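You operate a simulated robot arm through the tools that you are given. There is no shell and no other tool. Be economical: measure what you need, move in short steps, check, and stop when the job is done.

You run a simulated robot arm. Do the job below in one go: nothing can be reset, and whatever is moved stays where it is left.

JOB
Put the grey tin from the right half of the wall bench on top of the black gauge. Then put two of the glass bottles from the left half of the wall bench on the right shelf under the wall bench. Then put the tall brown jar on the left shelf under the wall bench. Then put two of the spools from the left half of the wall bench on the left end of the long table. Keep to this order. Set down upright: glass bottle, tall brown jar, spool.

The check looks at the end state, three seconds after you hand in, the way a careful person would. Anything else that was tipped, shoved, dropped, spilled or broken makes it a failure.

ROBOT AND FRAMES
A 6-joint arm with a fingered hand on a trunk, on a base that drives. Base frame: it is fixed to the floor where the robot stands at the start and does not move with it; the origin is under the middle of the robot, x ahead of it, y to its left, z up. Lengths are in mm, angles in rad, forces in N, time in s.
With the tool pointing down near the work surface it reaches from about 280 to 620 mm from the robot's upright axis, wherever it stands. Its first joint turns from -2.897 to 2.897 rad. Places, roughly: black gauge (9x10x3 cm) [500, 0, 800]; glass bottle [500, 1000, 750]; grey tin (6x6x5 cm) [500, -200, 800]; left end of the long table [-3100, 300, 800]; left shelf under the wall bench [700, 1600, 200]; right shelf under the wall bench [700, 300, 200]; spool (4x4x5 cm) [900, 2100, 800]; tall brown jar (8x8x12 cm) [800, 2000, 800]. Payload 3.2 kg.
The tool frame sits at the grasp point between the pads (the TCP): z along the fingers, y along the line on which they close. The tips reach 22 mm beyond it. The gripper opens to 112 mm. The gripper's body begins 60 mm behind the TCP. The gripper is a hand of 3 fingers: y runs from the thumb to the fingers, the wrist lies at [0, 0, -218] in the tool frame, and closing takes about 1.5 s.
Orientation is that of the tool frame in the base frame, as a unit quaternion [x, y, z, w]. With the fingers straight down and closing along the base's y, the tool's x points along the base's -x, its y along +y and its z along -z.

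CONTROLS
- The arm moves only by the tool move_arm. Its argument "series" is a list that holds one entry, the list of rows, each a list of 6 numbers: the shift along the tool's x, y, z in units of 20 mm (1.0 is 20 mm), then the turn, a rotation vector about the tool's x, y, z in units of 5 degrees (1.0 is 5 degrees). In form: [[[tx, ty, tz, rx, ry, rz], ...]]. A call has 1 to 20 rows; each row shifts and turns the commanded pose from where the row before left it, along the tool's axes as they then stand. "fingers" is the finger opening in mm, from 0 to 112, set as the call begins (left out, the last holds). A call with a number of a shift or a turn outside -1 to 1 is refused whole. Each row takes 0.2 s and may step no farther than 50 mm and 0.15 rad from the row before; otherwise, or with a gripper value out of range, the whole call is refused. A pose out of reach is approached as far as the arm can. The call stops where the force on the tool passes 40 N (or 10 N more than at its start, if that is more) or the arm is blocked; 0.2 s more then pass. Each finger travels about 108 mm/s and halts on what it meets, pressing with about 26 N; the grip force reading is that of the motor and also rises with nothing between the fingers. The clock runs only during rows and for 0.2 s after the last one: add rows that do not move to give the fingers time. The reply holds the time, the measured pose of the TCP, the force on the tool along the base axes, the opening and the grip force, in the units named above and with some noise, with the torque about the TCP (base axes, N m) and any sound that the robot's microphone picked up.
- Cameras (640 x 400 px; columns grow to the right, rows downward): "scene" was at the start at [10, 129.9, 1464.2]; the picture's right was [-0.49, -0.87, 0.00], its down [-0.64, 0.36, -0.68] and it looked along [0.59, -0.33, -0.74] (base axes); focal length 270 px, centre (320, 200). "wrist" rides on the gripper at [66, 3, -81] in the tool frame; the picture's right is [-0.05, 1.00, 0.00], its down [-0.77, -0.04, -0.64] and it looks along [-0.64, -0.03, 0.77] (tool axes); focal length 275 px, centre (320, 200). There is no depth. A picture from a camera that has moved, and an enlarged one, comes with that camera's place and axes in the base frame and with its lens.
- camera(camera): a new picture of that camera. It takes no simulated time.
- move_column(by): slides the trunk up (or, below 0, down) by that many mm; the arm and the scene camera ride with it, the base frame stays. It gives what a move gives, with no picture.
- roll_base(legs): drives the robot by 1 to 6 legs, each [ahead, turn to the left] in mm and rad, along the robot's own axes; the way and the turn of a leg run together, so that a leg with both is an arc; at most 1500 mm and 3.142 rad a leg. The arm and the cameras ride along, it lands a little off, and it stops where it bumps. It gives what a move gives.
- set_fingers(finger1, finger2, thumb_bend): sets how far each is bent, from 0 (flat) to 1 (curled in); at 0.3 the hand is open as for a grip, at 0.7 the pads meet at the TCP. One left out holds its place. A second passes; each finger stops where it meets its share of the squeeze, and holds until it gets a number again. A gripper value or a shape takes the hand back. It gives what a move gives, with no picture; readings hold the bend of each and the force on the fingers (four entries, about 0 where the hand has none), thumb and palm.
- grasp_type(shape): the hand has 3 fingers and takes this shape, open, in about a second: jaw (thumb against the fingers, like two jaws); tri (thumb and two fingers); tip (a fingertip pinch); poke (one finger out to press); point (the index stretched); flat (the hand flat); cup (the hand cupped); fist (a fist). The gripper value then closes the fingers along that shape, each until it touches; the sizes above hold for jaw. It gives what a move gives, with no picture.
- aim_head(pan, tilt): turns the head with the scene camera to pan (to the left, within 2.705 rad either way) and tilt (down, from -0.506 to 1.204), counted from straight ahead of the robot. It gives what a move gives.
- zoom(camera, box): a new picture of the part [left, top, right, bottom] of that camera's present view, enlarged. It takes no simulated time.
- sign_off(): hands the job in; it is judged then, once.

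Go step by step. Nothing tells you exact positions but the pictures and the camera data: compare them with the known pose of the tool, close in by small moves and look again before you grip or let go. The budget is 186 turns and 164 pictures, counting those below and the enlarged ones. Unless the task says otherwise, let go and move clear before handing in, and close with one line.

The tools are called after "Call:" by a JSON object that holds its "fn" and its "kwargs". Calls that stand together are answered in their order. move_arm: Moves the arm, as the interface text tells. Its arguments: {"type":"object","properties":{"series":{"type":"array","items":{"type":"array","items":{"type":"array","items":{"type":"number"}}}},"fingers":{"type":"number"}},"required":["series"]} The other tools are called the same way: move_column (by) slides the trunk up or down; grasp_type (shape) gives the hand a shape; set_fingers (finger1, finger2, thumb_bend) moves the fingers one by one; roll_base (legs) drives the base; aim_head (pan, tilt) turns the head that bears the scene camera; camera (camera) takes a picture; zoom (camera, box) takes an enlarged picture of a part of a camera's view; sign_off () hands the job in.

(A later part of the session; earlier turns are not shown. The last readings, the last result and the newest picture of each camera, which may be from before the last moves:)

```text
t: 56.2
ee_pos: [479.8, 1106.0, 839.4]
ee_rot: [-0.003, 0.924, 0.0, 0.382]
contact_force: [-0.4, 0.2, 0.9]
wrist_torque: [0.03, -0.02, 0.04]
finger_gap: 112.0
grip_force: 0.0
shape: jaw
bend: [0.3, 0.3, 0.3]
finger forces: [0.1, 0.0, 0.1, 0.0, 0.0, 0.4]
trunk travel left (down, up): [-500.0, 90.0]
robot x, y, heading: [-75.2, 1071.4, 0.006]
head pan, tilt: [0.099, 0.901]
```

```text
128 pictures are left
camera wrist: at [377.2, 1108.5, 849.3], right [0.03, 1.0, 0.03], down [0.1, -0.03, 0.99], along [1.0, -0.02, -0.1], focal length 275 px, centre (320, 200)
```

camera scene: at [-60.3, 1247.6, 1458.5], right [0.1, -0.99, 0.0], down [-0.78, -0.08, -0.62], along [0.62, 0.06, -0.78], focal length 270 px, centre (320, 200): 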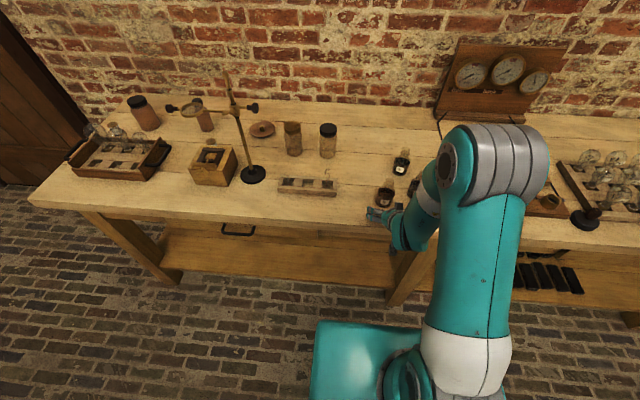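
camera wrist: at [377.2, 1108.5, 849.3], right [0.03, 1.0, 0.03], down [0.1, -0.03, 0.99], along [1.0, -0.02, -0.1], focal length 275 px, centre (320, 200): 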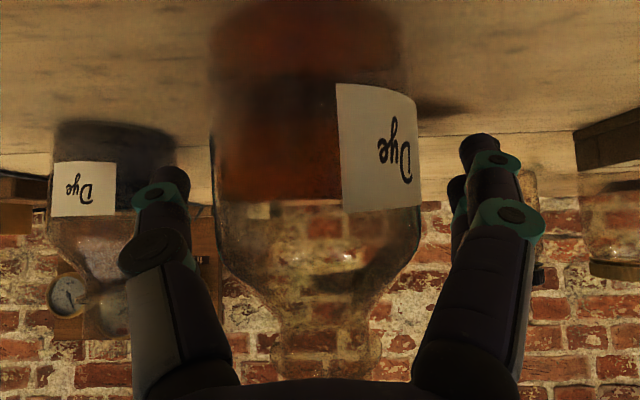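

The bottle is released and standing. I'll back out along the hand's own axis.

Call:
{"fn": "move_arm", "kwargs": {"series": [[[0, 0, -0.5, 0, 0, 0], [0, 0, -1, 0, 0, 0], [0, 0, -1, 0, 0, 0], [0, 0, -1, 0, 0, 0], [0, 0, -1, 0, 0, 0], [0, 0, -1, 0, 0, 0], [-0.7, 0, -0.7, 0, 0, 0], [-0.7, 0, -0.7, 0, 0, 0], [-0.7, 0, -0.7, 0, 0, 0], [-0.7, 0, -0.7, 0, 0, 0], [0, 0, 0, 0, 0, 0]]]}}

Call:
{"fn": "camera", "kwargs": {"camera": "scene"}}

```text
t: 58.6
ee_pos: [402.9, 1104.5, 996.0]
ee_rot: [-0.003, 0.923, 0.001, 0.385]
contact_force: [0.9, -0.8, -0.7]
wrist_torque: [-0.02, 0.0, 0.01]
finger_gap: 112.0
grip_force: 0.1
shape: jaw
bend: [0.3, 0.3, 0.3]
finger forces: [0.0, 0.0, 0.0, 0.0, 0.1, 0.0]
trunk travel left (down, up): [-500.0, 90.0]
robot x, y, heading: [-76.4, 1071.0, 0.004]
head pan, tilt: [0.099, 0.901]
```

```text
127 pictures are left
camera scene: at [-60.3, 1247.6, 1458.5], right [0.1, -0.99, 0.0], down [-0.78, -0.08, -0.62], along [0.62, 0.06, -0.78], focal length 270 px, centre (320, 200)
```

scene: 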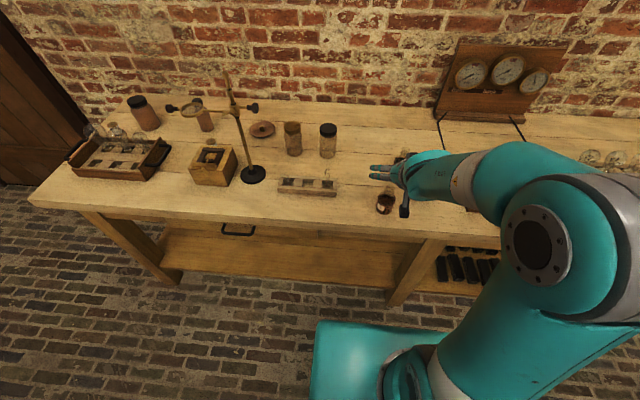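

The bottle stands fine near the bench's front. I'll turn the hand back to pointing straight down.

Call:
{"fn": "move_arm", "kwargs": {"series": [[[0, 0, 0, 0, 1, 0], [0, 0, 0, 0, 1, 0], [0, 0, 0, 0, 1, 0], [0, 0, 0, 0, 1, 0], [0, 0, 0, 0, 1, 0], [0, 0, 0, 0, 1, 0], [0, 0, 0, 0, 1, 0], [0, 0, 0, 0, 1, 0], [0, 0, 0, 0, 1, 0], [0, 0, 0, 0, 0, 0]]]}}

Call:
{"fn": "camera", "kwargs": {"camera": "wrist"}}

Call:
{"fn": "zoom", "kwargs": {"camera": "scene", "box": [350, 150, 430, 230]}}

```text
t: 60.8
ee_pos: [398.2, 1137.7, 985.4]
ee_rot: [-0.058, 0.994, 0.067, 0.057]
contact_force: [0.3, -0.2, -0.7]
wrist_torque: [0.0, 0.0, 0.0]
finger_gap: 111.7
grip_force: 0.0
shape: jaw
bend: [0.3, 0.3, 0.3]
finger forces: [0.1, 0.1, 0.0, 0.1, 0.1, 0.0]
out of reach, approached as far as the arm can: row 1, 2, 3, 4
trunk travel left (down, up): [-500.0, 90.0]
robot x, y, heading: [-74.3, 1072.1, 0.001]
head pan, tilt: [0.099, 0.901]
```

```text
126 pictures are left
camera wrist: at [324.4, 1123.2, 1056.4], right [-0.08, 0.99, 0.13], down [0.7, -0.04, 0.72], along [0.71, 0.15, -0.69], focal length 275 px, centre (320, 200)
```

wrist: 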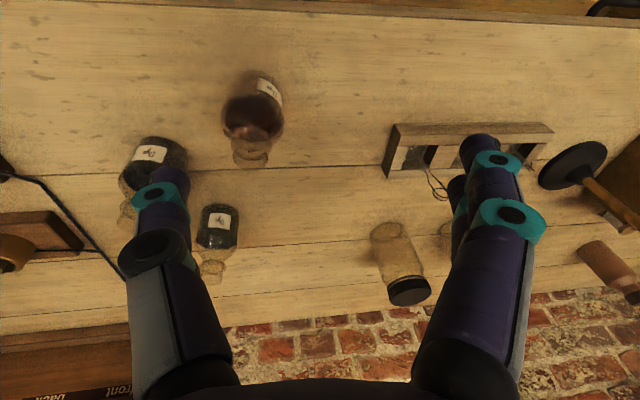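

```text
5.00 times, centred on (390, 190) of scene
camera zoom: at [-60.3, 1247.6, 1458.5], right [0.1, -0.99, 0.0], down [-0.78, -0.08, -0.62], along [0.62, 0.06, -0.78], focal length 1349 px, centre (-30, 250)
```

zoom: 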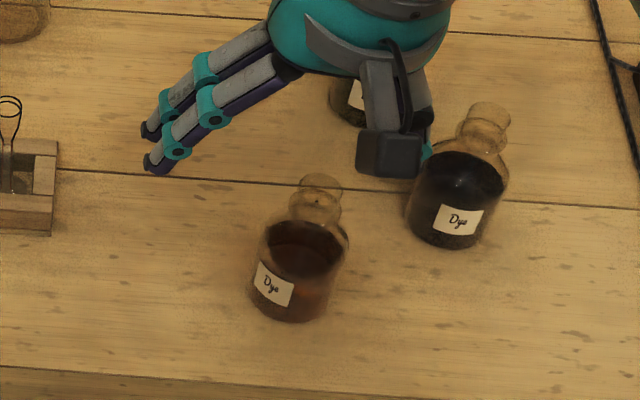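

The hand came out slightly skewed because part of the turn was out of reach. I'll run some still rows to see whether it settles.

Call:
{"fn": "move_arm", "kwargs": {"series": [[[0, 0, 0, 0, 0, 0], [0, 0, 0, 0, 0, 0], [0, 0, 0, 0, 0, 0]]]}}

```text
t: 61.6
ee_pos: [398.5, 1137.3, 985.5]
ee_rot: [-0.058, 0.994, 0.068, 0.058]
contact_force: [1.0, -0.5, -0.7]
wrist_torque: [0.01, 0.03, -0.01]
finger_gap: 111.9
grip_force: 0.0
shape: jaw
bend: [0.3, 0.3, 0.3]
finger forces: [0.0, 0.1, 0.1, 0.1, 0.1, 0.0]
trunk travel left (down, up): [-500.0, 90.0]
robot x, y, heading: [-77.0, 1073.2, -0.001]
head pan, tilt: [0.099, 0.901]
```

It holds that pose, so I'll correct the skew explicitly.

Call:
{"fn": "move_arm", "kwargs": {"series": [[[0, 0, 0, 0.77, 0.66, 0.66], [0, 0, 0, 0.77, 0.66, 0.66], [0, 0, 0, 0, 0, 0]]]}}

```text
t: 62.4
ee_pos: [397.6, 1138.2, 985.6]
ee_rot: [0.0, 1.0, -0.001, 0.002]
contact_force: [-0.9, -0.2, -0.9]
wrist_torque: [0.04, 0.01, 0.01]
finger_gap: 112.0
grip_force: 0.1
shape: jaw
bend: [0.3, 0.3, 0.3]
finger forces: [0.0, 0.0, 0.0, 0.0, 0.0, 0.0]
trunk travel left (down, up): [-500.0, 90.0]
robot x, y, heading: [-77.0, 1078.8, -0.001]
head pan, tilt: [0.099, 0.901]
```

The hand is vertical again. I'll centre it over the red bottle.

Call:
{"fn": "move_arm", "kwargs": {"series": [[[-0.9, -0.58, 0, 0, 0, 0], [-0.9, -0.58, 0, 0, 0, 0], [-0.9, -0.58, 0, 0, 0, 0], [0, 0, 0, 0, 0, 0]]]}}

Call:
{"fn": "camera", "kwargs": {"camera": "wrist"}}

Call:
{"fn": "zoom", "kwargs": {"camera": "scene", "box": [340, 130, 440, 230]}}

```text
t: 63.4
ee_pos: [451.2, 1103.5, 984.8]
ee_rot: [-0.001, 1.0, 0.0, 0.001]
contact_force: [-0.1, 1.3, -0.1]
wrist_torque: [0.0, -0.01, -0.03]
finger_gap: 111.4
grip_force: 0.0
shape: jaw
bend: [0.3, 0.3, 0.3]
finger forces: [0.0, 0.0, 0.0, 0.0, 0.1, 0.1]
trunk travel left (down, up): [-500.0, 90.0]
robot x, y, heading: [-75.6, 1076.2, -0.001]
head pan, tilt: [0.099, 0.901]
```

```text
124 pictures are left
camera wrist: at [386.1, 1107.0, 1065.3], right [0.05, 1.0, 0.0], down [0.77, -0.04, 0.64], along [0.64, -0.03, -0.77], focal length 275 px, centre (320, 200)
```

wrist: 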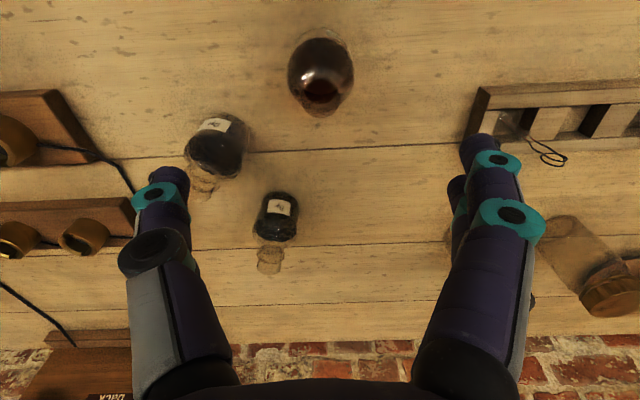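

```text
4.00 times, centred on (390, 180) of scene
camera zoom: at [-60.2, 1247.6, 1458.5], right [0.1, -0.99, 0.0], down [-0.78, -0.08, -0.62], along [0.62, 0.06, -0.78], focal length 1079 px, centre (40, 280)
```

zoom: 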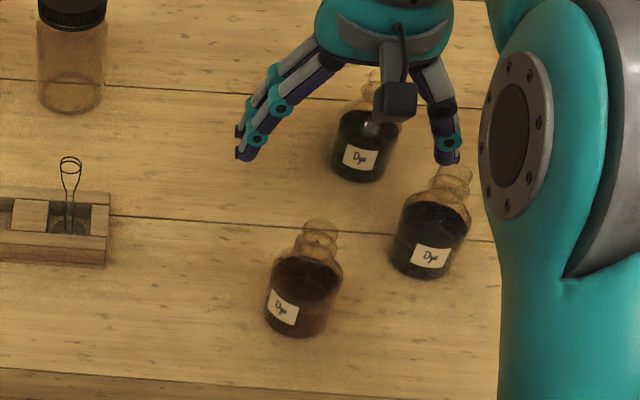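

The red bottle is at [448,1105], nearly under the hand. I'll lower to z≈850.

Call:
{"fn": "move_arm", "kwargs": {"series": [[[0.15, 0.08, 1, 0, 0, 0], [0, 0, 1, 0, 0, 0], [0, 0, 1, 0, 0, 0], [0, 0, 1, 0, 0, 0], [0, 0, 1, 0, 0, 0], [0, 0, 0.8, 0, 0, 0], [0, 0, 0.8, 0, 0, 0], [0, 0, 0, 0, 0, 0]]]}}

Call:
{"fn": "camera", "kwargs": {"camera": "wrist"}}

Call:
{"fn": "zoom", "kwargs": {"camera": "scene", "box": [340, 150, 440, 230]}}

```text
t: 65.2
ee_pos: [449.2, 1107.9, 853.3]
ee_rot: [-0.001, 1.0, 0.002, 0.001]
contact_force: [-0.5, 0.0, -0.4]
wrist_torque: [0.0, 0.04, -0.01]
finger_gap: 112.0
grip_force: 0.0
shape: jaw
bend: [0.3, 0.3, 0.3]
finger forces: [0.0, 0.1, 0.1, 0.0, 0.0, 0.1]
trunk travel left (down, up): [-500.0, 90.0]
robot x, y, heading: [-77.4, 1075.4, 0.005]
head pan, tilt: [0.099, 0.901]
```

```text
122 pictures are left
camera wrist: at [383.3, 1109.5, 933.0], right [0.05, 1.0, 0.0], down [0.77, -0.04, 0.64], along [0.64, -0.03, -0.77], focal length 275 px, centre (320, 200)
```

wrist: 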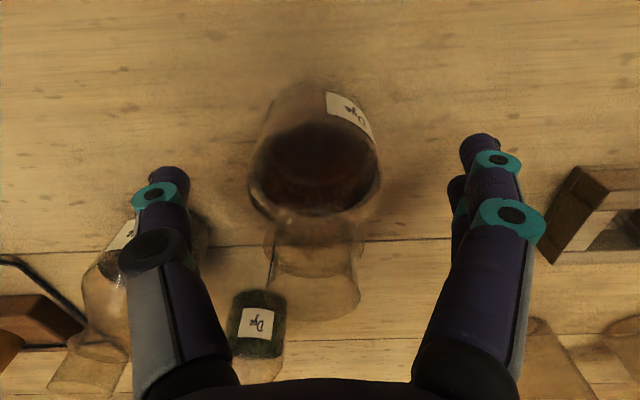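

```text
5.00 times, centred on (390, 190) of scene
camera zoom: at [-60.2, 1247.6, 1458.5], right [0.1, -0.99, 0.0], down [-0.78, -0.08, -0.62], along [0.62, 0.06, -0.78], focal length 1349 px, centre (-30, 250)
```

zoom: 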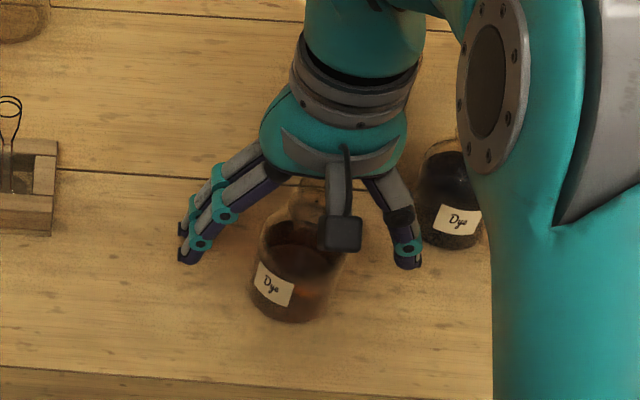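

The hand is centred, but I want the pads lower on the body. I'll go down 13 mm and close.

Call:
{"fn": "move_arm", "kwargs": {"series": [[[0.03, -0.05, 0.35, 0, 0, 0], [0, 0, 0.3, 0, 0, 0], [0, 0, 0, 0, 0, 0]]]}}

Call:
{"fn": "move_arm", "kwargs": {"series": [[[0, 0, 0, 0, 0, 0], [0, 0, 0, 0, 0, 0], [0, 0, 0, 0, 0, 0], [0, 0, 0, 0, 0, 0], [0, 0, 0, 0, 0, 0], [0, 0, 0, 0, 0, 0], [0, 0, 0, 0, 0, 0], [0, 0, 0, 0, 0, 0], [0, 0, 0, 0, 0, 0]]], "fingers": 30}}

Call:
{"fn": "camera", "kwargs": {"camera": "wrist"}}

```text
t: 66.0
ee_pos: [447.1, 1105.6, 840.9]
ee_rot: [0.0, 1.0, 0.001, 0.0]
contact_force: [-1.3, -0.4, -0.7]
wrist_torque: [-0.03, -0.02, -0.01]
finger_gap: 112.1
grip_force: 0.0
shape: jaw
bend: [0.3, 0.3, 0.3]
finger forces: [0.0, 0.1, 0.0, 0.0, 0.0, 0.0]
trunk travel left (down, up): [-500.0, 90.0]
robot x, y, heading: [-78.6, 1075.4, -0.001]
head pan, tilt: [0.099, 0.901]
```

```text
t: 68.0
ee_pos: [447.2, 1104.8, 840.3]
ee_rot: [0.0, 1.0, 0.0, 0.0]
contact_force: [-0.2, -0.3, 0.5]
wrist_torque: [-0.03, 0.01, 0.01]
finger_gap: 43.4
grip_force: 25.6
shape: jaw
bend: [0.73, 0.73, 0.7]
finger forces: [12.3, 11.8, 0.0, 0.1, 23.5, 0.0]
trunk travel left (down, up): [-500.0, 90.0]
robot x, y, heading: [-71.0, 1069.8, 0.001]
head pan, tilt: [0.099, 0.901]
```

```text
120 pictures are left
camera wrist: at [382.3, 1108.6, 920.8], right [0.05, 1.0, 0.0], down [0.77, -0.04, 0.64], along [0.64, -0.03, -0.77], focal length 275 px, centre (320, 200)
```

wrist: 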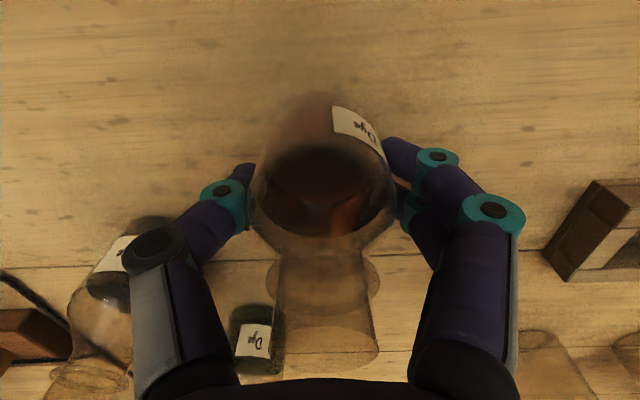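

That is a proper two-sided grip with a reading like the tin's. I'll lift slowly and check.

Call:
{"fn": "move_arm", "kwargs": {"series": [[[0, 0, -0.3, 0, 0, 0], [0, 0, -0.5, 0, 0, 0], [0, 0, -0.8, 0, 0, 0], [0, 0, -0.8, 0, 0, 0], [0, 0, -0.8, 0, 0, 0], [0, 0, -0.8, 0, 0, 0], [0, 0, -0.8, 0, 0, 0], [0, 0, 0, 0, 0, 0]]]}}

Call:
{"fn": "camera", "kwargs": {"camera": "wrist"}}

Call:
{"fn": "camera", "kwargs": {"camera": "scene"}}

```text
t: 69.8
ee_pos: [448.5, 1104.8, 936.9]
ee_rot: [-0.001, 1.0, 0.0, 0.0]
contact_force: [-0.1, 0.0, -1.0]
wrist_torque: [0.01, 0.0, 0.01]
finger_gap: 43.4
grip_force: 25.9
shape: jaw
bend: [0.73, 0.73, 0.7]
finger forces: [12.3, 12.0, 0.0, 0.0, 23.5, 0.0]
trunk travel left (down, up): [-500.0, 90.0]
robot x, y, heading: [-74.5, 1071.7, 0.003]
head pan, tilt: [0.099, 0.901]
```

```text
119 pictures are left
camera wrist: at [383.2, 1107.6, 1017.9], right [0.05, 1.0, 0.0], down [0.77, -0.04, 0.64], along [0.64, -0.03, -0.77], focal length 275 px, centre (320, 200)
```

wrist: 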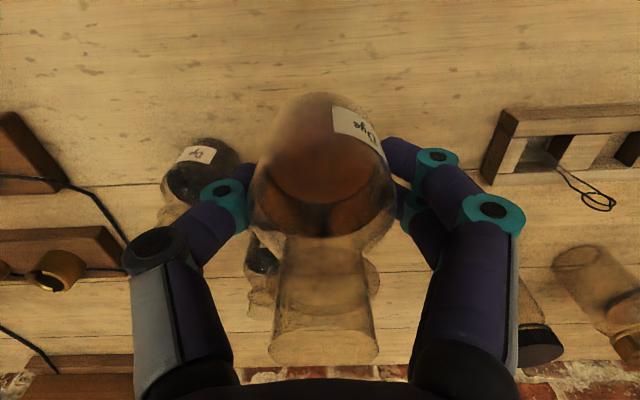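

```text
118 pictures are left
camera scene: at [-60.2, 1247.6, 1458.4], right [0.1, -0.99, 0.0], down [-0.78, -0.08, -0.62], along [0.62, 0.06, -0.78], focal length 270 px, centre (320, 200)
```

scene: 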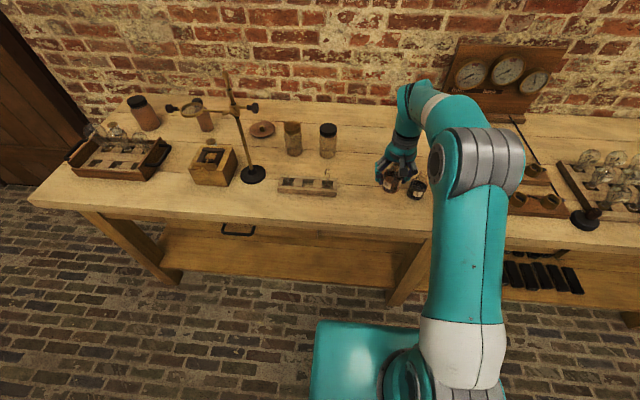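

The bottle hangs upright and firm. I'll back away from the bench and drive over to the right shelf.

Call:
{"fn": "roll_base", "kwargs": {"legs": [[-430, 0], [0, -1.571], [1150, 0], [0, 1.571]]}}

Call:
{"fn": "camera", "kwargs": {"camera": "wrist"}}

Call:
{"fn": "camera", "kwargs": {"camera": "scene"}}

```text
t: 85.4
ee_pos: [33.4, -38.1, 937.3]
ee_rot: [0.001, 1.0, 0.001, 0.0]
contact_force: [0.3, -0.1, -2.2]
wrist_torque: [-0.02, -0.02, 0.0]
finger_gap: 42.9
grip_force: 26.2
shape: jaw
bend: [0.73, 0.73, 0.7]
finger forces: [12.3, 12.1, 0.0, 0.1, 23.4, 0.0]
trunk travel left (down, up): [-500.0, 90.0]
robot x, y, heading: [-492.3, -68.5, -0.002]
head pan, tilt: [0.099, 0.901]
```

```text
117 pictures are left
camera wrist: at [-31.8, -34.5, 1017.6], right [0.05, 1.0, 0.0], down [0.77, -0.04, 0.64], along [0.64, -0.03, -0.77], focal length 275 px, centre (320, 200)
```

wrist: 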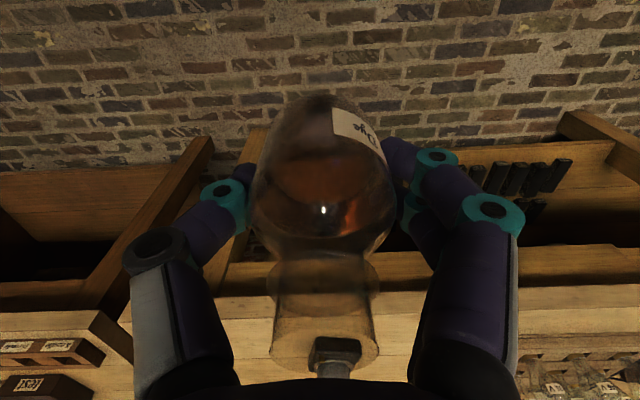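

```text
116 pictures are left
camera scene: at [-474.5, 107.3, 1458.4], right [0.1, -1.0, 0.0], down [-0.78, -0.08, -0.62], along [0.62, 0.06, -0.78], focal length 270 px, centre (320, 200)
```

scene: 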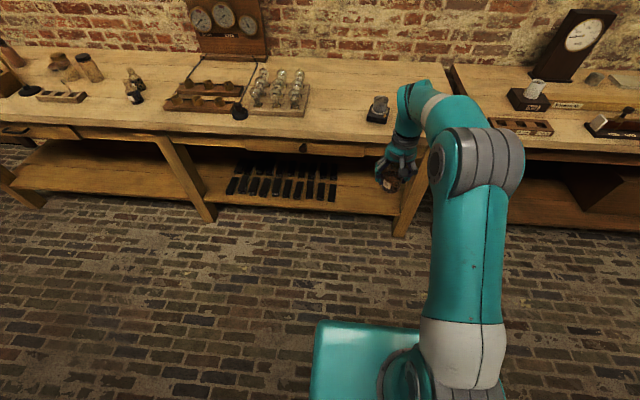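

The bottle is secure. I'll lower the trunk fully while clear of the bench.

Call:
{"fn": "move_column", "kwargs": {"by": -400}}

Call:
{"fn": "move_column", "kwargs": {"by": -100}}

Call:
{"fn": "move_arm", "kwargs": {"series": [[[-0.5, -0.5, 0.9, 0, 0, 0], [-0.5, -0.5, 0.9, 0, 0, 0], [-0.5, -0.5, 0.9, 0, 0, 0], [-0.5, -0.5, 0.9, 0, 0, 0], [-0.5, -0.5, 0.9, 0, 0, 0], [-0.5, -0.5, 0.9, 0, 0, 0], [-0.5, -0.5, 0.9, 0, 0, 0], [0, 0, 0, 0, 0, 0]]]}}

Call:
{"fn": "camera", "kwargs": {"camera": "scene"}}

Call:
{"fn": "camera", "kwargs": {"camera": "wrist"}}

```text
t: 89.2
ee_pos: [32.8, -38.3, 538.3]
ee_rot: [0.001, 1.0, 0.0, 0.001]
contact_force: [0.3, -0.2, -1.5]
wrist_torque: [-0.02, 0.04, 0.0]
finger_gap: 42.9
grip_force: 26.0
shape: jaw
bend: [0.73, 0.73, 0.7]
finger forces: [12.3, 12.1, 0.0, 0.0, 23.5, 0.0]
trunk travel left (down, up): [-100.0, 490.0]
robot x, y, heading: [-488.9, -67.4, -0.001]
head pan, tilt: [0.099, 0.901]
```

```text
t: 90.5
ee_pos: [34.0, -39.1, 437.1]
ee_rot: [0.002, 1.0, 0.001, 0.001]
contact_force: [0.8, 0.1, -1.1]
wrist_torque: [0.0, -0.01, 0.01]
finger_gap: 43.1
grip_force: 25.8
shape: jaw
bend: [0.73, 0.73, 0.7]
finger forces: [12.2, 12.2, 0.1, 0.2, 23.4, 0.0]
trunk travel left (down, up): [0.0, 590.0]
robot x, y, heading: [-491.7, -66.3, -0.001]
head pan, tilt: [0.099, 0.901]
```

```text
t: 92.3
ee_pos: [102.6, -106.6, 311.4]
ee_rot: [0.001, 1.0, -0.001, 0.001]
contact_force: [-0.4, 0.1, -1.9]
wrist_torque: [-0.04, -0.02, 0.0]
finger_gap: 42.9
grip_force: 25.9
shape: jaw
bend: [0.73, 0.73, 0.7]
finger forces: [12.4, 12.3, 0.0, 0.0, 23.5, 0.1]
trunk travel left (down, up): [0.0, 590.0]
robot x, y, heading: [-488.8, -67.9, 0.003]
head pan, tilt: [0.099, 0.901]
```

```text
115 pictures are left
camera scene: at [-474.5, 107.1, 958.5], right [0.1, -1.0, 0.0], down [-0.78, -0.08, -0.62], along [0.62, 0.06, -0.78], focal length 270 px, centre (320, 200)
```

scene: 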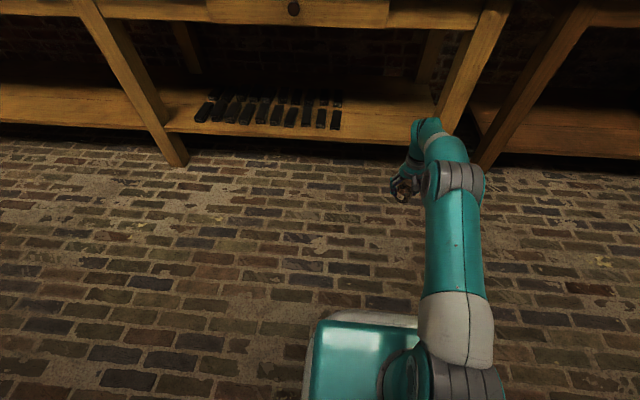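

```text
114 pictures are left
camera wrist: at [37.8, -103.8, 390.9], right [0.05, 1.0, 0.0], down [0.77, -0.04, 0.64], along [0.64, -0.03, -0.77], focal length 275 px, centre (320, 200)
```

wrist: 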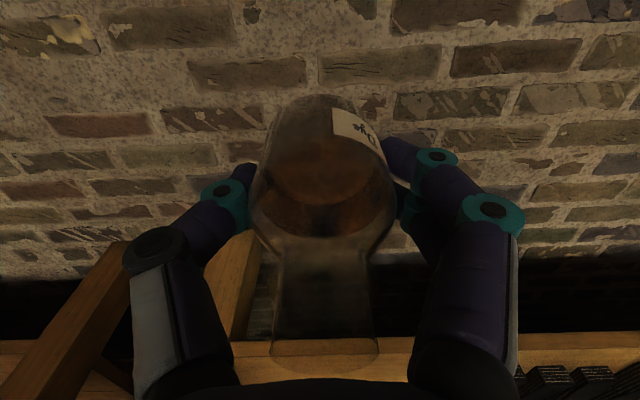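

The shelf's front edge and leg are well visible. I'll shift to y≈−90, extend a bit, drive in partway and look again.

Call:
{"fn": "move_arm", "kwargs": {"series": [[[-0.5, 0.4, 0.6, 0, 0, 0], [-0.5, 0.4, 0.6, 0, 0, 0], [0, 0, 0, 0, 0, 0]]]}}

Call:
{"fn": "roll_base", "kwargs": {"legs": [[270, 0]]}}

Call:
{"fn": "aim_head", "kwargs": {"pan": -0.3, "tilt": 0.7}}

Call:
{"fn": "camera", "kwargs": {"camera": "scene"}}

Call:
{"fn": "camera", "kwargs": {"camera": "wrist"}}

```text
t: 93.2
ee_pos: [123.6, -92.0, 286.2]
ee_rot: [0.0, 1.0, 0.001, 0.001]
contact_force: [1.1, 0.3, -0.8]
wrist_torque: [0.0, 0.01, 0.0]
finger_gap: 42.8
grip_force: 26.5
shape: jaw
bend: [0.73, 0.73, 0.7]
finger forces: [12.5, 12.3, 0.1, 0.0, 23.5, 0.0]
trunk travel left (down, up): [0.0, 590.0]
robot x, y, heading: [-492.8, -68.8, -0.004]
head pan, tilt: [0.099, 0.901]
```

```text
t: 95.1
ee_pos: [392.1, -91.9, 286.3]
ee_rot: [-0.001, 1.0, 0.001, 0.001]
contact_force: [-0.7, -0.6, -1.8]
wrist_torque: [0.01, 0.0, 0.01]
finger_gap: 42.8
grip_force: 26.2
shape: jaw
bend: [0.73, 0.73, 0.7]
finger forces: [12.5, 12.2, 0.0, 0.0, 23.5, 0.1]
trunk travel left (down, up): [0.0, 590.0]
robot x, y, heading: [-221.2, -68.2, 0.004]
head pan, tilt: [0.099, 0.901]
```

```text
t: 95.9
ee_pos: [391.9, -91.9, 286.5]
ee_rot: [0.0, 1.0, 0.001, 0.0]
contact_force: [-0.4, 0.6, -1.3]
wrist_torque: [0.02, 0.0, 0.01]
finger_gap: 43.0
grip_force: 25.7
shape: jaw
bend: [0.73, 0.73, 0.7]
finger forces: [12.4, 12.3, 0.0, 0.0, 23.6, 0.0]
trunk travel left (down, up): [0.0, 590.0]
robot x, y, heading: [-216.1, -64.1, 0.002]
head pan, tilt: [-0.3, 0.7]
```

```text
113 pictures are left
camera scene: at [-199.5, 74.4, 974.6], right [-0.29, -0.96, 0.0], down [-0.62, 0.19, -0.76], along [0.73, -0.23, -0.64], focal length 270 px, centre (320, 200)
```

scene: 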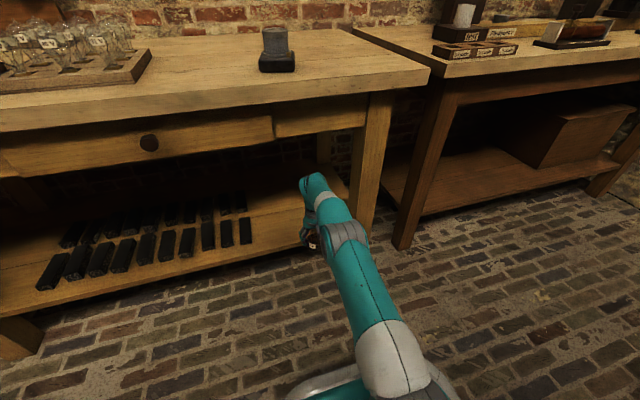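

```text
112 pictures are left
camera wrist: at [327.5, -87.5, 366.8], right [0.05, 1.0, 0.0], down [0.77, -0.04, 0.64], along [0.64, -0.03, -0.77], focal length 275 px, centre (320, 200)
```

wrist: 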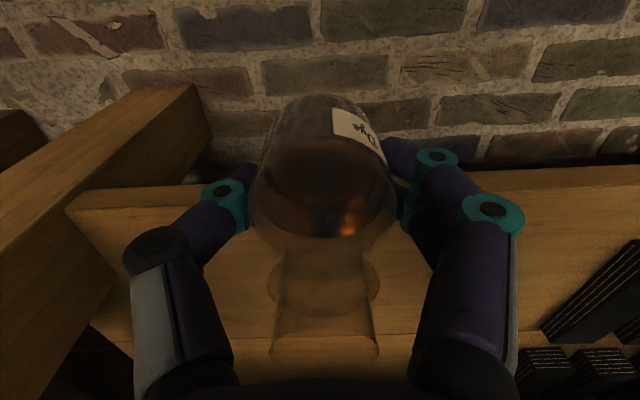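

The arm is low and well clear of the apron, with about 30 mm between the bottle's base and the shelf. I'll drive in 150 mm.

Call:
{"fn": "roll_base", "kwargs": {"legs": [[155, 0]]}}

Call:
{"fn": "camera", "kwargs": {"camera": "scene"}}

Call:
{"fn": "camera", "kwargs": {"camera": "wrist"}}

```text
t: 97.3
ee_pos: [546.2, -92.8, 287.4]
ee_rot: [0.002, 1.0, 0.001, 0.002]
contact_force: [-0.3, 0.3, -1.3]
wrist_torque: [0.02, 0.01, 0.01]
finger_gap: 42.8
grip_force: 25.4
shape: jaw
bend: [0.73, 0.73, 0.7]
finger forces: [12.6, 12.2, 0.0, 0.1, 23.4, 0.0]
trunk travel left (down, up): [0.0, 590.0]
robot x, y, heading: [-67.5, -66.8, -0.005]
head pan, tilt: [-0.3, 0.7]
```

```text
111 pictures are left
camera scene: at [-45.2, 74.2, 974.6], right [-0.3, -0.95, 0.0], down [-0.61, 0.19, -0.76], along [0.73, -0.23, -0.64], focal length 270 px, centre (320, 200)
```

scene: 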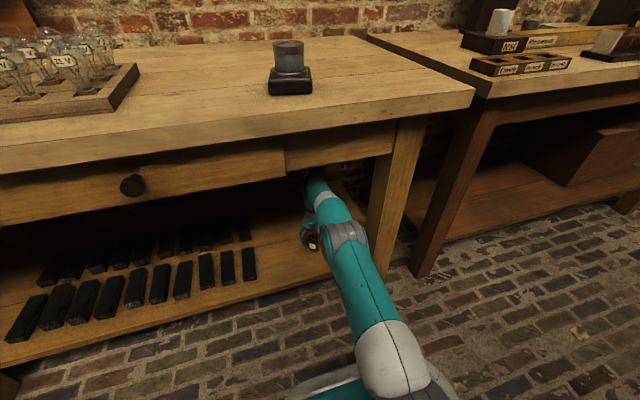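

```text
110 pictures are left
camera wrist: at [481.3, -89.2, 366.8], right [0.05, 1.0, 0.0], down [0.77, -0.04, 0.64], along [0.64, -0.03, -0.77], focal length 275 px, centre (320, 200)
```

wrist: 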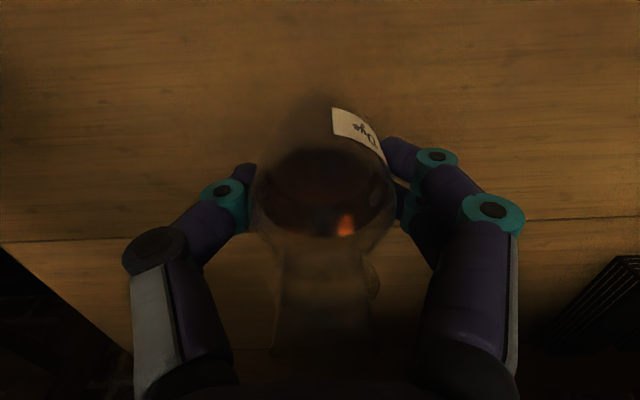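

The bottle is over the bare shelf, so I'll lower it gently.

Call:
{"fn": "move_arm", "kwargs": {"series": [[[0, 0, 0.6, 0, 0, 0], [0, 0, 0.4, 0, 0, 0], [0, 0, 0.15, 0, 0, 0], [0, 0, 0, 0, 0, 0]]]}}

Call:
{"fn": "move_arm", "kwargs": {"series": [[[0, 0, 0.12, 0, 0, 0], [0, 0, 0, 0, 0, 0]]]}}

Call:
{"fn": "move_arm", "kwargs": {"series": [[[0, 0, 0.12, 0, 0, 0], [0, 0, 0, 0, 0, 0]]]}}

```text
t: 97.9
ee_pos: [549.1, -93.7, 277.6]
ee_rot: [0.003, 1.0, 0.001, 0.008]
contact_force: [-7.1, -0.2, 28.1]
wrist_torque: [0.04, 0.11, 0.01]
finger_gap: 44.4
grip_force: 26.1
shape: jaw
bend: [0.75, 0.74, 0.71]
finger forces: [16.2, 14.3, 0.0, 0.0, 28.8, 0.0]
trunk travel left (down, up): [0.0, 590.0]
robot x, y, heading: [-64.9, -68.7, -0.004]
head pan, tilt: [-0.3, 0.7]
stopped in row 2: the force on the tool passed its limit at 45 N (the readings are from after the stop); the commanded pose is now the measured one
```

```text
t: 98.3
ee_pos: [550.0, -93.0, 278.2]
ee_rot: [0.004, 1.0, 0.0, 0.011]
contact_force: [-8.2, 0.4, 25.9]
wrist_torque: [0.02, 0.08, 0.01]
finger_gap: 45.0
grip_force: 25.9
shape: jaw
bend: [0.75, 0.74, 0.71]
finger forces: [16.0, 14.6, 0.0, 0.0, 28.9, 0.0]
trunk travel left (down, up): [0.0, 590.0]
robot x, y, heading: [-67.0, -66.6, -0.003]
head pan, tilt: [-0.3, 0.7]
stopped in row 2: the force on the tool passed its limit at 42 N (the readings are from after the stop); the commanded pose is now the measured one
```

```text
t: 98.8
ee_pos: [550.5, -92.8, 278.2]
ee_rot: [0.004, 1.0, 0.0, 0.012]
contact_force: [-7.4, 1.5, 25.6]
wrist_torque: [0.05, 0.13, -0.01]
finger_gap: 44.9
grip_force: 25.3
shape: jaw
bend: [0.75, 0.74, 0.72]
finger forces: [16.2, 14.5, 0.1, 0.0, 28.7, 0.0]
trunk travel left (down, up): [0.0, 590.0]
robot x, y, heading: [-67.3, -65.1, -0.004]
head pan, tilt: [-0.3, 0.7]
stopped in row 2: the force on the tool passed its limit at 41 N (the readings are from after the stop); the commanded pose is now the measured one
```

It touched already at TCP z≈279, so the shelf is at about z=224. I'll take a look before easing off.

Call:
{"fn": "move_arm", "kwargs": {"series": [[[0, 0, -0.1, 0, -0.25, 0], [0, 0, 0, 0, 0, 0]]]}}

Call:
{"fn": "camera", "kwargs": {"camera": "wrist"}}

Call:
{"fn": "zoom", "kwargs": {"camera": "scene", "box": [260, 160, 400, 280]}}

```text
t: 99.4
ee_pos: [549.4, -93.9, 277.2]
ee_rot: [0.002, 1.0, 0.001, 0.023]
contact_force: [-3.8, 0.4, 25.4]
wrist_torque: [0.08, 0.09, -0.02]
finger_gap: 44.7
grip_force: 26.3
shape: jaw
bend: [0.75, 0.74, 0.72]
finger forces: [15.6, 15.5, 0.1, 0.0, 28.4, 0.1]
trunk travel left (down, up): [0.0, 590.0]
robot x, y, heading: [-66.3, -67.0, -0.005]
head pan, tilt: [-0.3, 0.7]
```

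```text
109 pictures are left
camera wrist: at [481.7, -89.1, 354.4], right [0.05, 1.0, 0.0], down [0.74, -0.04, 0.67], along [0.67, -0.03, -0.74], focal length 275 px, centre (320, 200)
```

wrist: 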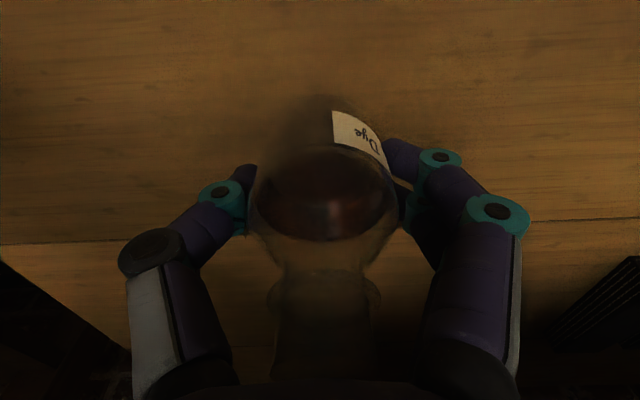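

```text
3.33 times, centred on (330, 220) of scene
camera zoom: at [-47.8, 74.3, 974.7], right [-0.3, -0.95, 0.0], down [-0.61, 0.19, -0.77], along [0.73, -0.23, -0.64], focal length 899 px, centre (287, 133)
```

zoom: 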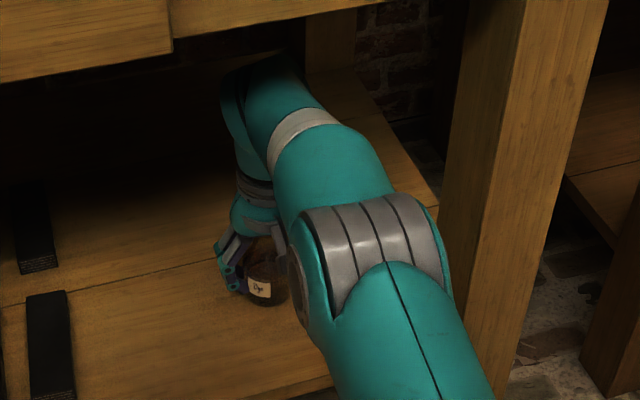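

I turned the wrong way there: the hand leans about 2.6°. I'll straighten it while rising a few mm.

Call:
{"fn": "move_arm", "kwargs": {"series": [[[0, 0, -0.3, 0, 0.53, 0], [0, 0, 0, 0, 0, 0]]]}}

```text
t: 100.0
ee_pos: [548.8, -93.5, 280.0]
ee_rot: [0.003, 1.0, 0.001, -0.003]
contact_force: [-1.0, -0.9, -1.5]
wrist_torque: [0.0, 0.01, -0.01]
finger_gap: 44.3
grip_force: 25.6
shape: jaw
bend: [0.74, 0.74, 0.71]
finger forces: [13.7, 13.5, 0.0, 0.1, 25.1, 0.0]
trunk travel left (down, up): [0.0, 590.0]
robot x, y, heading: [-71.3, -69.5, -0.003]
head pan, tilt: [-0.3, 0.7]
```

It is clear of contact and straight again. I'll lower 1.5 mm at a time.

Call:
{"fn": "move_arm", "kwargs": {"series": [[[0, 0, 0.08, 0, 0, 0], [0, 0, 0, 0, 0, 0]]]}}

```text
t: 100.6
ee_pos: [550.2, -93.3, 279.3]
ee_rot: [0.003, 1.0, 0.001, -0.003]
contact_force: [0.0, -0.2, -1.7]
wrist_torque: [-0.01, 0.01, -0.02]
finger_gap: 44.3
grip_force: 25.7
shape: jaw
bend: [0.74, 0.74, 0.71]
finger forces: [13.6, 13.6, 0.0, 0.0, 25.1, 0.0]
trunk travel left (down, up): [0.0, 590.0]
robot x, y, heading: [-68.4, -64.3, -0.004]
head pan, tilt: [-0.3, 0.7]
```

Call:
{"fn": "move_arm", "kwargs": {"series": [[[0, 0, 0.08, 0, 0, 0], [0, 0, 0, 0, 0, 0]]]}}

```text
t: 101.2
ee_pos: [550.1, -93.9, 278.0]
ee_rot: [0.002, 1.0, 0.001, -0.002]
contact_force: [1.3, -0.9, 3.2]
wrist_torque: [0.03, 0.0, 0.0]
finger_gap: 44.5
grip_force: 26.2
shape: jaw
bend: [0.74, 0.74, 0.71]
finger forces: [13.6, 13.8, 0.0, 0.1, 25.8, 0.0]
trunk travel left (down, up): [0.0, 590.0]
robot x, y, heading: [-66.0, -69.9, -0.002]
head pan, tilt: [-0.3, 0.7]
```

It touches lightly at about 4 N. I'll open the hand and look.

Call:
{"fn": "move_arm", "kwargs": {"series": [[[0, 0, 0.03, 0, 0, 0], [0, 0, 0, 0, 0, 0], [0, 0, 0, 0, 0, 0], [0, 0, 0, 0, 0, 0], [0, 0, 0, 0, 0, 0], [0, 0, 0, 0, 0, 0], [0, 0, 0, 0, 0, 0]]], "fingers": 112}}

Call:
{"fn": "camera", "kwargs": {"camera": "wrist"}}

Call:
{"fn": "zoom", "kwargs": {"camera": "scene", "box": [260, 160, 400, 280]}}

```text
t: 102.8
ee_pos: [549.2, -92.8, 278.0]
ee_rot: [0.003, 1.0, 0.001, -0.002]
contact_force: [0.2, 0.4, 0.1]
wrist_torque: [0.02, 0.0, -0.03]
finger_gap: 112.0
grip_force: 0.1
shape: jaw
bend: [0.3, 0.3, 0.3]
finger forces: [0.0, 0.0, 0.0, 0.1, 0.0, 0.0]
trunk travel left (down, up): [0.0, 590.0]
robot x, y, heading: [-69.2, -69.0, 0.001]
head pan, tilt: [-0.3, 0.7]
```

```text
107 pictures are left
camera wrist: at [485.4, -89.0, 357.9], right [0.05, 1.0, 0.0], down [0.77, -0.04, 0.63], along [0.63, -0.03, -0.78], focal length 275 px, centre (320, 200)
```

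wrist: 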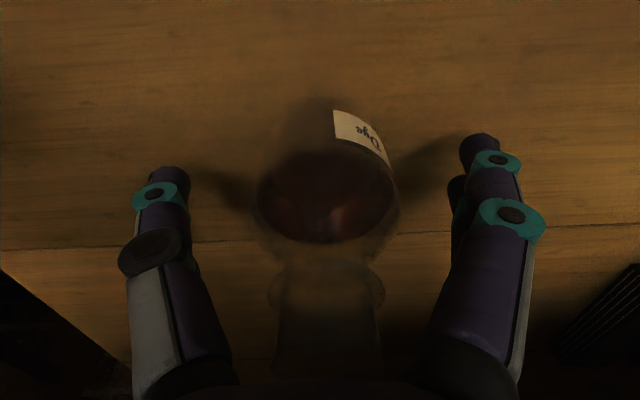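

```text
3.33 times, centred on (330, 220) of scene
camera zoom: at [-45.7, 74.2, 974.6], right [-0.3, -0.95, 0.0], down [-0.61, 0.19, -0.76], along [0.73, -0.23, -0.64], focal length 899 px, centre (287, 133)
```

zoom: 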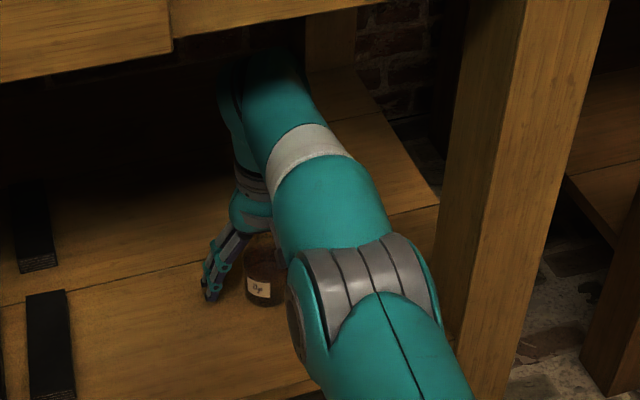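

The bottle stands upright on the shelf at [550,−93]. I'll rise 30 mm and back straight out, since the fingers pass on either side of it.

Call:
{"fn": "move_arm", "kwargs": {"series": [[[0, 0, -0.5, 0, 0, 0], [0, 0, -0.5, 0, 0, 0], [0, 0, -0.5, 0, 0, 0], [0, 0, 0, 0, 0, 0]]]}}

Call:
{"fn": "roll_base", "kwargs": {"legs": [[-430, 0]]}}

Call:
{"fn": "camera", "kwargs": {"camera": "scene"}}

Call:
{"fn": "camera", "kwargs": {"camera": "wrist"}}

```text
t: 103.8
ee_pos: [550.1, -93.6, 306.6]
ee_rot: [0.003, 1.0, 0.001, -0.003]
contact_force: [0.0, -0.1, 0.1]
wrist_torque: [0.05, -0.03, -0.03]
finger_gap: 112.1
grip_force: 0.1
shape: jaw
bend: [0.3, 0.3, 0.3]
finger forces: [0.0, 0.1, 0.0, 0.1, 0.0, 0.0]
trunk travel left (down, up): [0.0, 590.0]
robot x, y, heading: [-69.5, -65.3, 0.001]
head pan, tilt: [-0.3, 0.7]
```

```text
t: 106.4
ee_pos: [121.0, -93.1, 307.1]
ee_rot: [0.002, 1.0, 0.001, -0.003]
contact_force: [0.2, -0.6, -0.4]
wrist_torque: [-0.02, 0.0, 0.0]
finger_gap: 112.2
grip_force: 0.0
shape: jaw
bend: [0.3, 0.3, 0.3]
finger forces: [0.0, 0.0, 0.0, 0.1, 0.1, 0.0]
trunk travel left (down, up): [0.0, 590.0]
robot x, y, heading: [-500.7, -68.0, 0.001]
head pan, tilt: [-0.3, 0.7]
```

```text
105 pictures are left
camera scene: at [-476.6, 74.6, 974.6], right [-0.3, -0.96, 0.0], down [-0.62, 0.19, -0.76], along [0.73, -0.23, -0.64], focal length 270 px, centre (320, 200)
```

scene: 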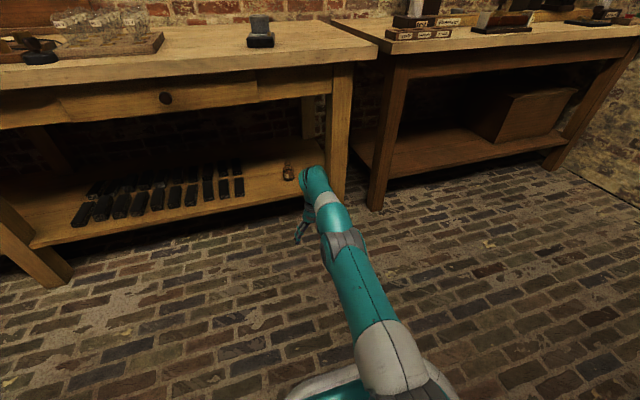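

```text
104 pictures are left
camera wrist: at [55.9, -88.1, 388.2], right [0.05, 1.0, 0.0], down [0.77, -0.04, 0.63], along [0.63, -0.03, -0.78], focal length 275 px, centre (320, 200)
```

wrist: 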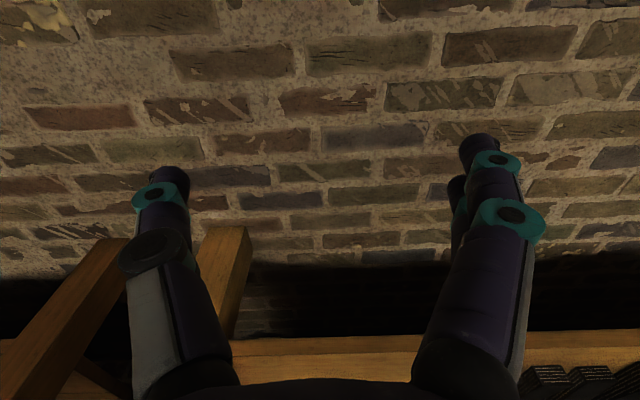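

The first bottle stands well on the shelf. Now I'll raise the arm and trunk and drive back for the black bottle.

Call:
{"fn": "move_arm", "kwargs": {"series": [[[0.34, 0, -1, 0, 0, 0], [0.34, 0, -1, 0, 0, 0], [0.34, 0, -1, 0, 0, 0], [0.34, 0, -1, 0, 0, 0], [0.34, 0, -1, 0, 0, 0], [0.34, 0, -1, 0, 0, 0], [0.34, 0, -1, 0, 0, 0], [0.34, 0, -1, 0, 0, 0], [0.34, 0, -1, 0, 0, 0], [0, 0, 0, 0, 0, 0]]]}}

Call:
{"fn": "move_column", "kwargs": {"by": 400}}

Call:
{"fn": "move_column", "kwargs": {"by": 100}}

Call:
{"fn": "roll_base", "kwargs": {"legs": [[0, 1.571], [1090, 0], [0, -1.571], [380, 0]]}}

Call:
{"fn": "camera", "kwargs": {"camera": "wrist"}}

```text
t: 108.6
ee_pos: [61.5, -92.6, 487.3]
ee_rot: [0.002, 1.0, 0.001, -0.003]
contact_force: [-0.1, -0.5, 0.1]
wrist_torque: [0.0, 0.01, 0.03]
finger_gap: 112.0
grip_force: 0.1
shape: jaw
bend: [0.3, 0.3, 0.3]
finger forces: [0.1, 0.0, 0.0, 0.1, 0.0, 0.0]
trunk travel left (down, up): [0.0, 590.0]
robot x, y, heading: [-496.7, -68.5, -0.002]
head pan, tilt: [-0.3, 0.7]
```

```text
t: 112.5
ee_pos: [61.8, -91.9, 887.5]
ee_rot: [0.001, 1.0, 0.001, -0.003]
contact_force: [0.6, 0.6, -0.3]
wrist_torque: [0.01, 0.02, -0.02]
finger_gap: 112.0
grip_force: 0.1
shape: jaw
bend: [0.3, 0.3, 0.3]
finger forces: [0.0, 0.0, 0.1, 0.0, 0.1, 0.0]
trunk travel left (down, up): [-400.0, 190.0]
robot x, y, heading: [-499.1, -63.8, -0.005]
head pan, tilt: [-0.3, 0.7]
```

```text
t: 113.8
ee_pos: [60.9, -92.2, 988.6]
ee_rot: [0.001, 1.0, 0.001, -0.003]
contact_force: [-0.1, 0.4, 0.0]
wrist_torque: [0.0, 0.02, -0.05]
finger_gap: 112.0
grip_force: 0.1
shape: jaw
bend: [0.3, 0.3, 0.3]
finger forces: [0.0, 0.1, 0.0, 0.0, 0.0, 0.1]
trunk travel left (down, up): [-500.0, 90.0]
robot x, y, heading: [-497.1, -67.9, 0.002]
head pan, tilt: [-0.3, 0.7]
```

```text
t: 129.0
ee_pos: [451.3, 987.6, 987.6]
ee_rot: [0.007, 1.0, 0.001, -0.003]
contact_force: [-0.1, 0.2, -0.4]
wrist_torque: [0.01, 0.03, 0.0]
finger_gap: 112.2
grip_force: 0.0
shape: jaw
bend: [0.3, 0.3, 0.3]
finger forces: [0.0, 0.1, 0.0, 0.0, 0.0, 0.0]
trunk travel left (down, up): [-500.0, 90.0]
robot x, y, heading: [-107.0, 1014.6, -0.009]
head pan, tilt: [-0.3, 0.7]
```

```text
103 pictures are left
camera wrist: at [387.3, 991.4, 1068.1], right [0.06, 1.0, 0.0], down [0.77, -0.05, 0.63], along [0.63, -0.04, -0.78], focal length 275 px, centre (320, 200)
```

wrist: 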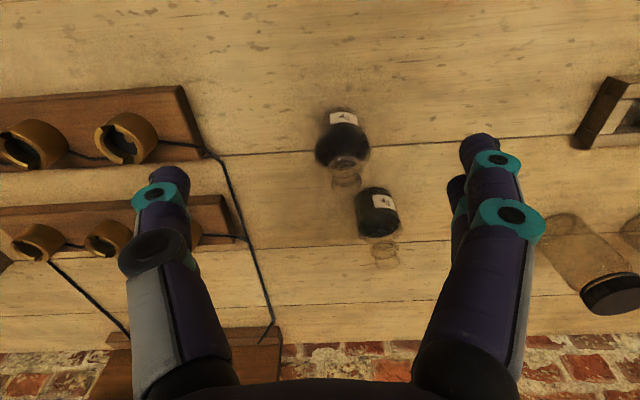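

The black bottle is at about [514,1005]. I'll centre over it and come partway down for a check.

Call:
{"fn": "move_arm", "kwargs": {"series": [[[-0.79, 0.22, 0, 0, 0, 0], [-0.79, 0.22, 0, 0, 0, 0], [-0.79, 0.22, 0, 0, 0, 0], [-0.79, 0.22, 0, 0, 0, 0], [0, 0, 1, 0, 0, 0], [0, 0, 1, 0, 0, 0], [0, 0, 1, 0, 0, 0], [0, 0, 1, 0, 0, 0], [0, 0, 0.5, 0, 0, 0], [0, 0, 0, 0, 0, 0]]]}}

Call:
{"fn": "camera", "kwargs": {"camera": "wrist"}}

```text
t: 131.2
ee_pos: [477.5, 999.1, 895.2]
ee_rot: [0.007, 1.0, 0.001, -0.003]
contact_force: [0.2, 1.1, 0.1]
wrist_torque: [0.01, -0.01, 0.01]
finger_gap: 112.1
grip_force: 0.0
shape: jaw
bend: [0.3, 0.3, 0.3]
finger forces: [0.0, 0.0, 0.0, 0.0, 0.0, 0.0]
out of reach, approached as far as the arm can: row 2, 3, 4
trunk travel left (down, up): [-500.0, 90.0]
robot x, y, heading: [-106.2, 1018.1, -0.008]
head pan, tilt: [-0.3, 0.7]
```

```text
102 pictures are left
camera wrist: at [413.3, 1002.4, 975.8], right [0.06, 1.0, 0.0], down [0.77, -0.05, 0.63], along [0.63, -0.04, -0.78], focal length 275 px, centre (320, 200)
```

wrist: 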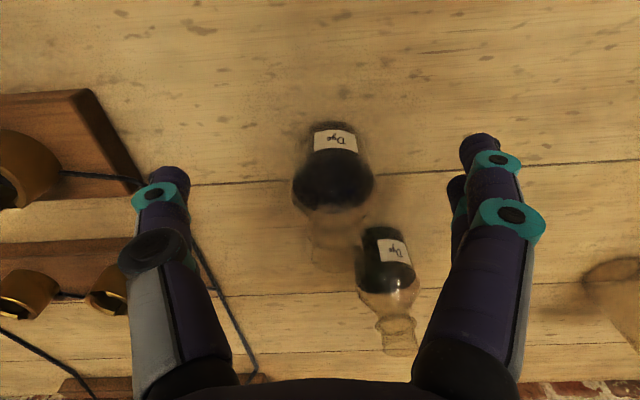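

The reach was limited at that height, so I'll roll forward 37 mm instead. The fingers pass on either side of the neck.

Call:
{"fn": "roll_base", "kwargs": {"legs": [[37, 0.008]]}}

Call:
{"fn": "camera", "kwargs": {"camera": "wrist"}}

```text
t: 132.0
ee_pos: [515.4, 1003.6, 894.9]
ee_rot: [0.003, 1.0, 0.001, -0.003]
contact_force: [0.6, -0.1, -0.2]
wrist_torque: [-0.02, 0.0, -0.03]
finger_gap: 111.9
grip_force: 0.1
shape: jaw
bend: [0.3, 0.3, 0.3]
finger forces: [0.0, 0.0, 0.0, 0.0, 0.1, 0.0]
trunk travel left (down, up): [-500.0, 90.0]
robot x, y, heading: [-72.5, 1023.1, -0.003]
head pan, tilt: [-0.3, 0.7]
```

```text
101 pictures are left
camera wrist: at [450.5, 1006.4, 975.6], right [0.05, 1.0, 0.0], down [0.77, -0.04, 0.63], along [0.63, -0.03, -0.78], focal length 275 px, centre (320, 200)
```

wrist: 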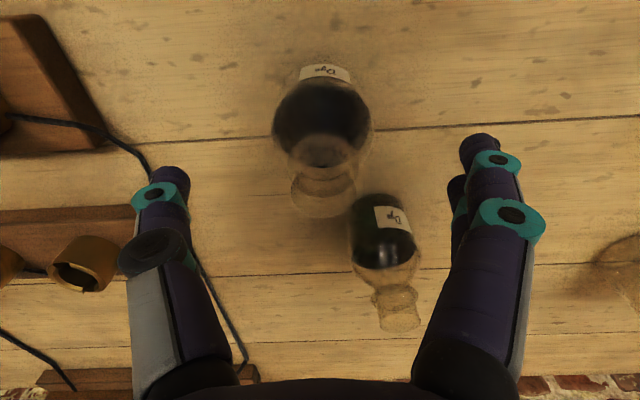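

It is aligned to within 4 mm. I'll go down to z≈840 and grip.

Call:
{"fn": "move_arm", "kwargs": {"series": [[[0.2, 0.04, 0.8, 0, 0, 0], [0, 0, 0.8, 0, 0, 0], [0, 0, 0.7, 0, 0, 0], [0, 0, 0.45, 0, 0, 0], [0, 0, 0, 0, 0, 0]]]}}

Call:
{"fn": "move_arm", "kwargs": {"series": [[[0, 0, 0, 0, 0, 0], [0, 0, 0, 0, 0, 0], [0, 0, 0, 0, 0, 0], [0, 0, 0, 0, 0, 0], [0, 0, 0, 0, 0, 0], [0, 0, 0, 0, 0, 0], [0, 0, 0, 0, 0, 0], [0, 0, 0, 0, 0, 0], [0, 0, 0, 0, 0, 0]]], "fingers": 30}}

Call:
{"fn": "camera", "kwargs": {"camera": "wrist"}}

```text
t: 133.2
ee_pos: [509.8, 1004.1, 841.1]
ee_rot: [0.003, 1.0, 0.001, -0.003]
contact_force: [0.0, -1.1, 0.0]
wrist_torque: [-0.02, 0.01, 0.0]
finger_gap: 112.3
grip_force: 0.1
shape: jaw
bend: [0.3, 0.3, 0.3]
finger forces: [0.0, 0.1, 0.1, 0.1, 0.0, 0.0]
trunk travel left (down, up): [-500.0, 90.0]
robot x, y, heading: [-71.9, 1018.6, -0.002]
head pan, tilt: [-0.3, 0.7]
```

```text
t: 135.2
ee_pos: [509.9, 1004.1, 840.5]
ee_rot: [0.003, 1.0, 0.001, -0.002]
contact_force: [-0.6, -0.1, -0.1]
wrist_torque: [0.01, 0.01, 0.02]
finger_gap: 43.2
grip_force: 26.1
shape: jaw
bend: [0.73, 0.73, 0.7]
finger forces: [11.8, 12.3, 0.0, 0.1, 23.5, 0.0]
trunk travel left (down, up): [-500.0, 90.0]
robot x, y, heading: [-70.3, 1020.3, -0.004]
head pan, tilt: [-0.3, 0.7]
```

```text
100 pictures are left
camera wrist: at [445.3, 1007.3, 921.6], right [0.05, 1.0, 0.0], down [0.77, -0.04, 0.63], along [0.63, -0.03, -0.78], focal length 275 px, centre (320, 200)
```

wrist: 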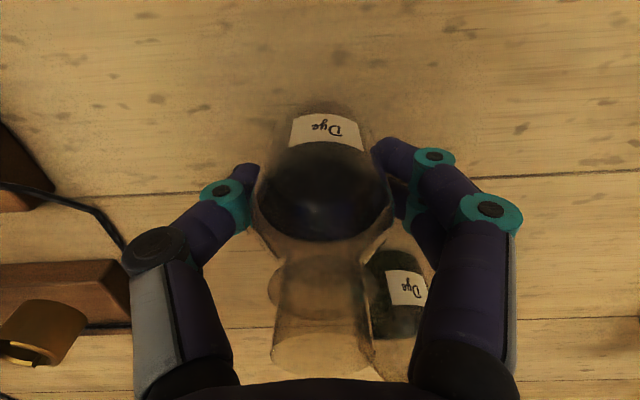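

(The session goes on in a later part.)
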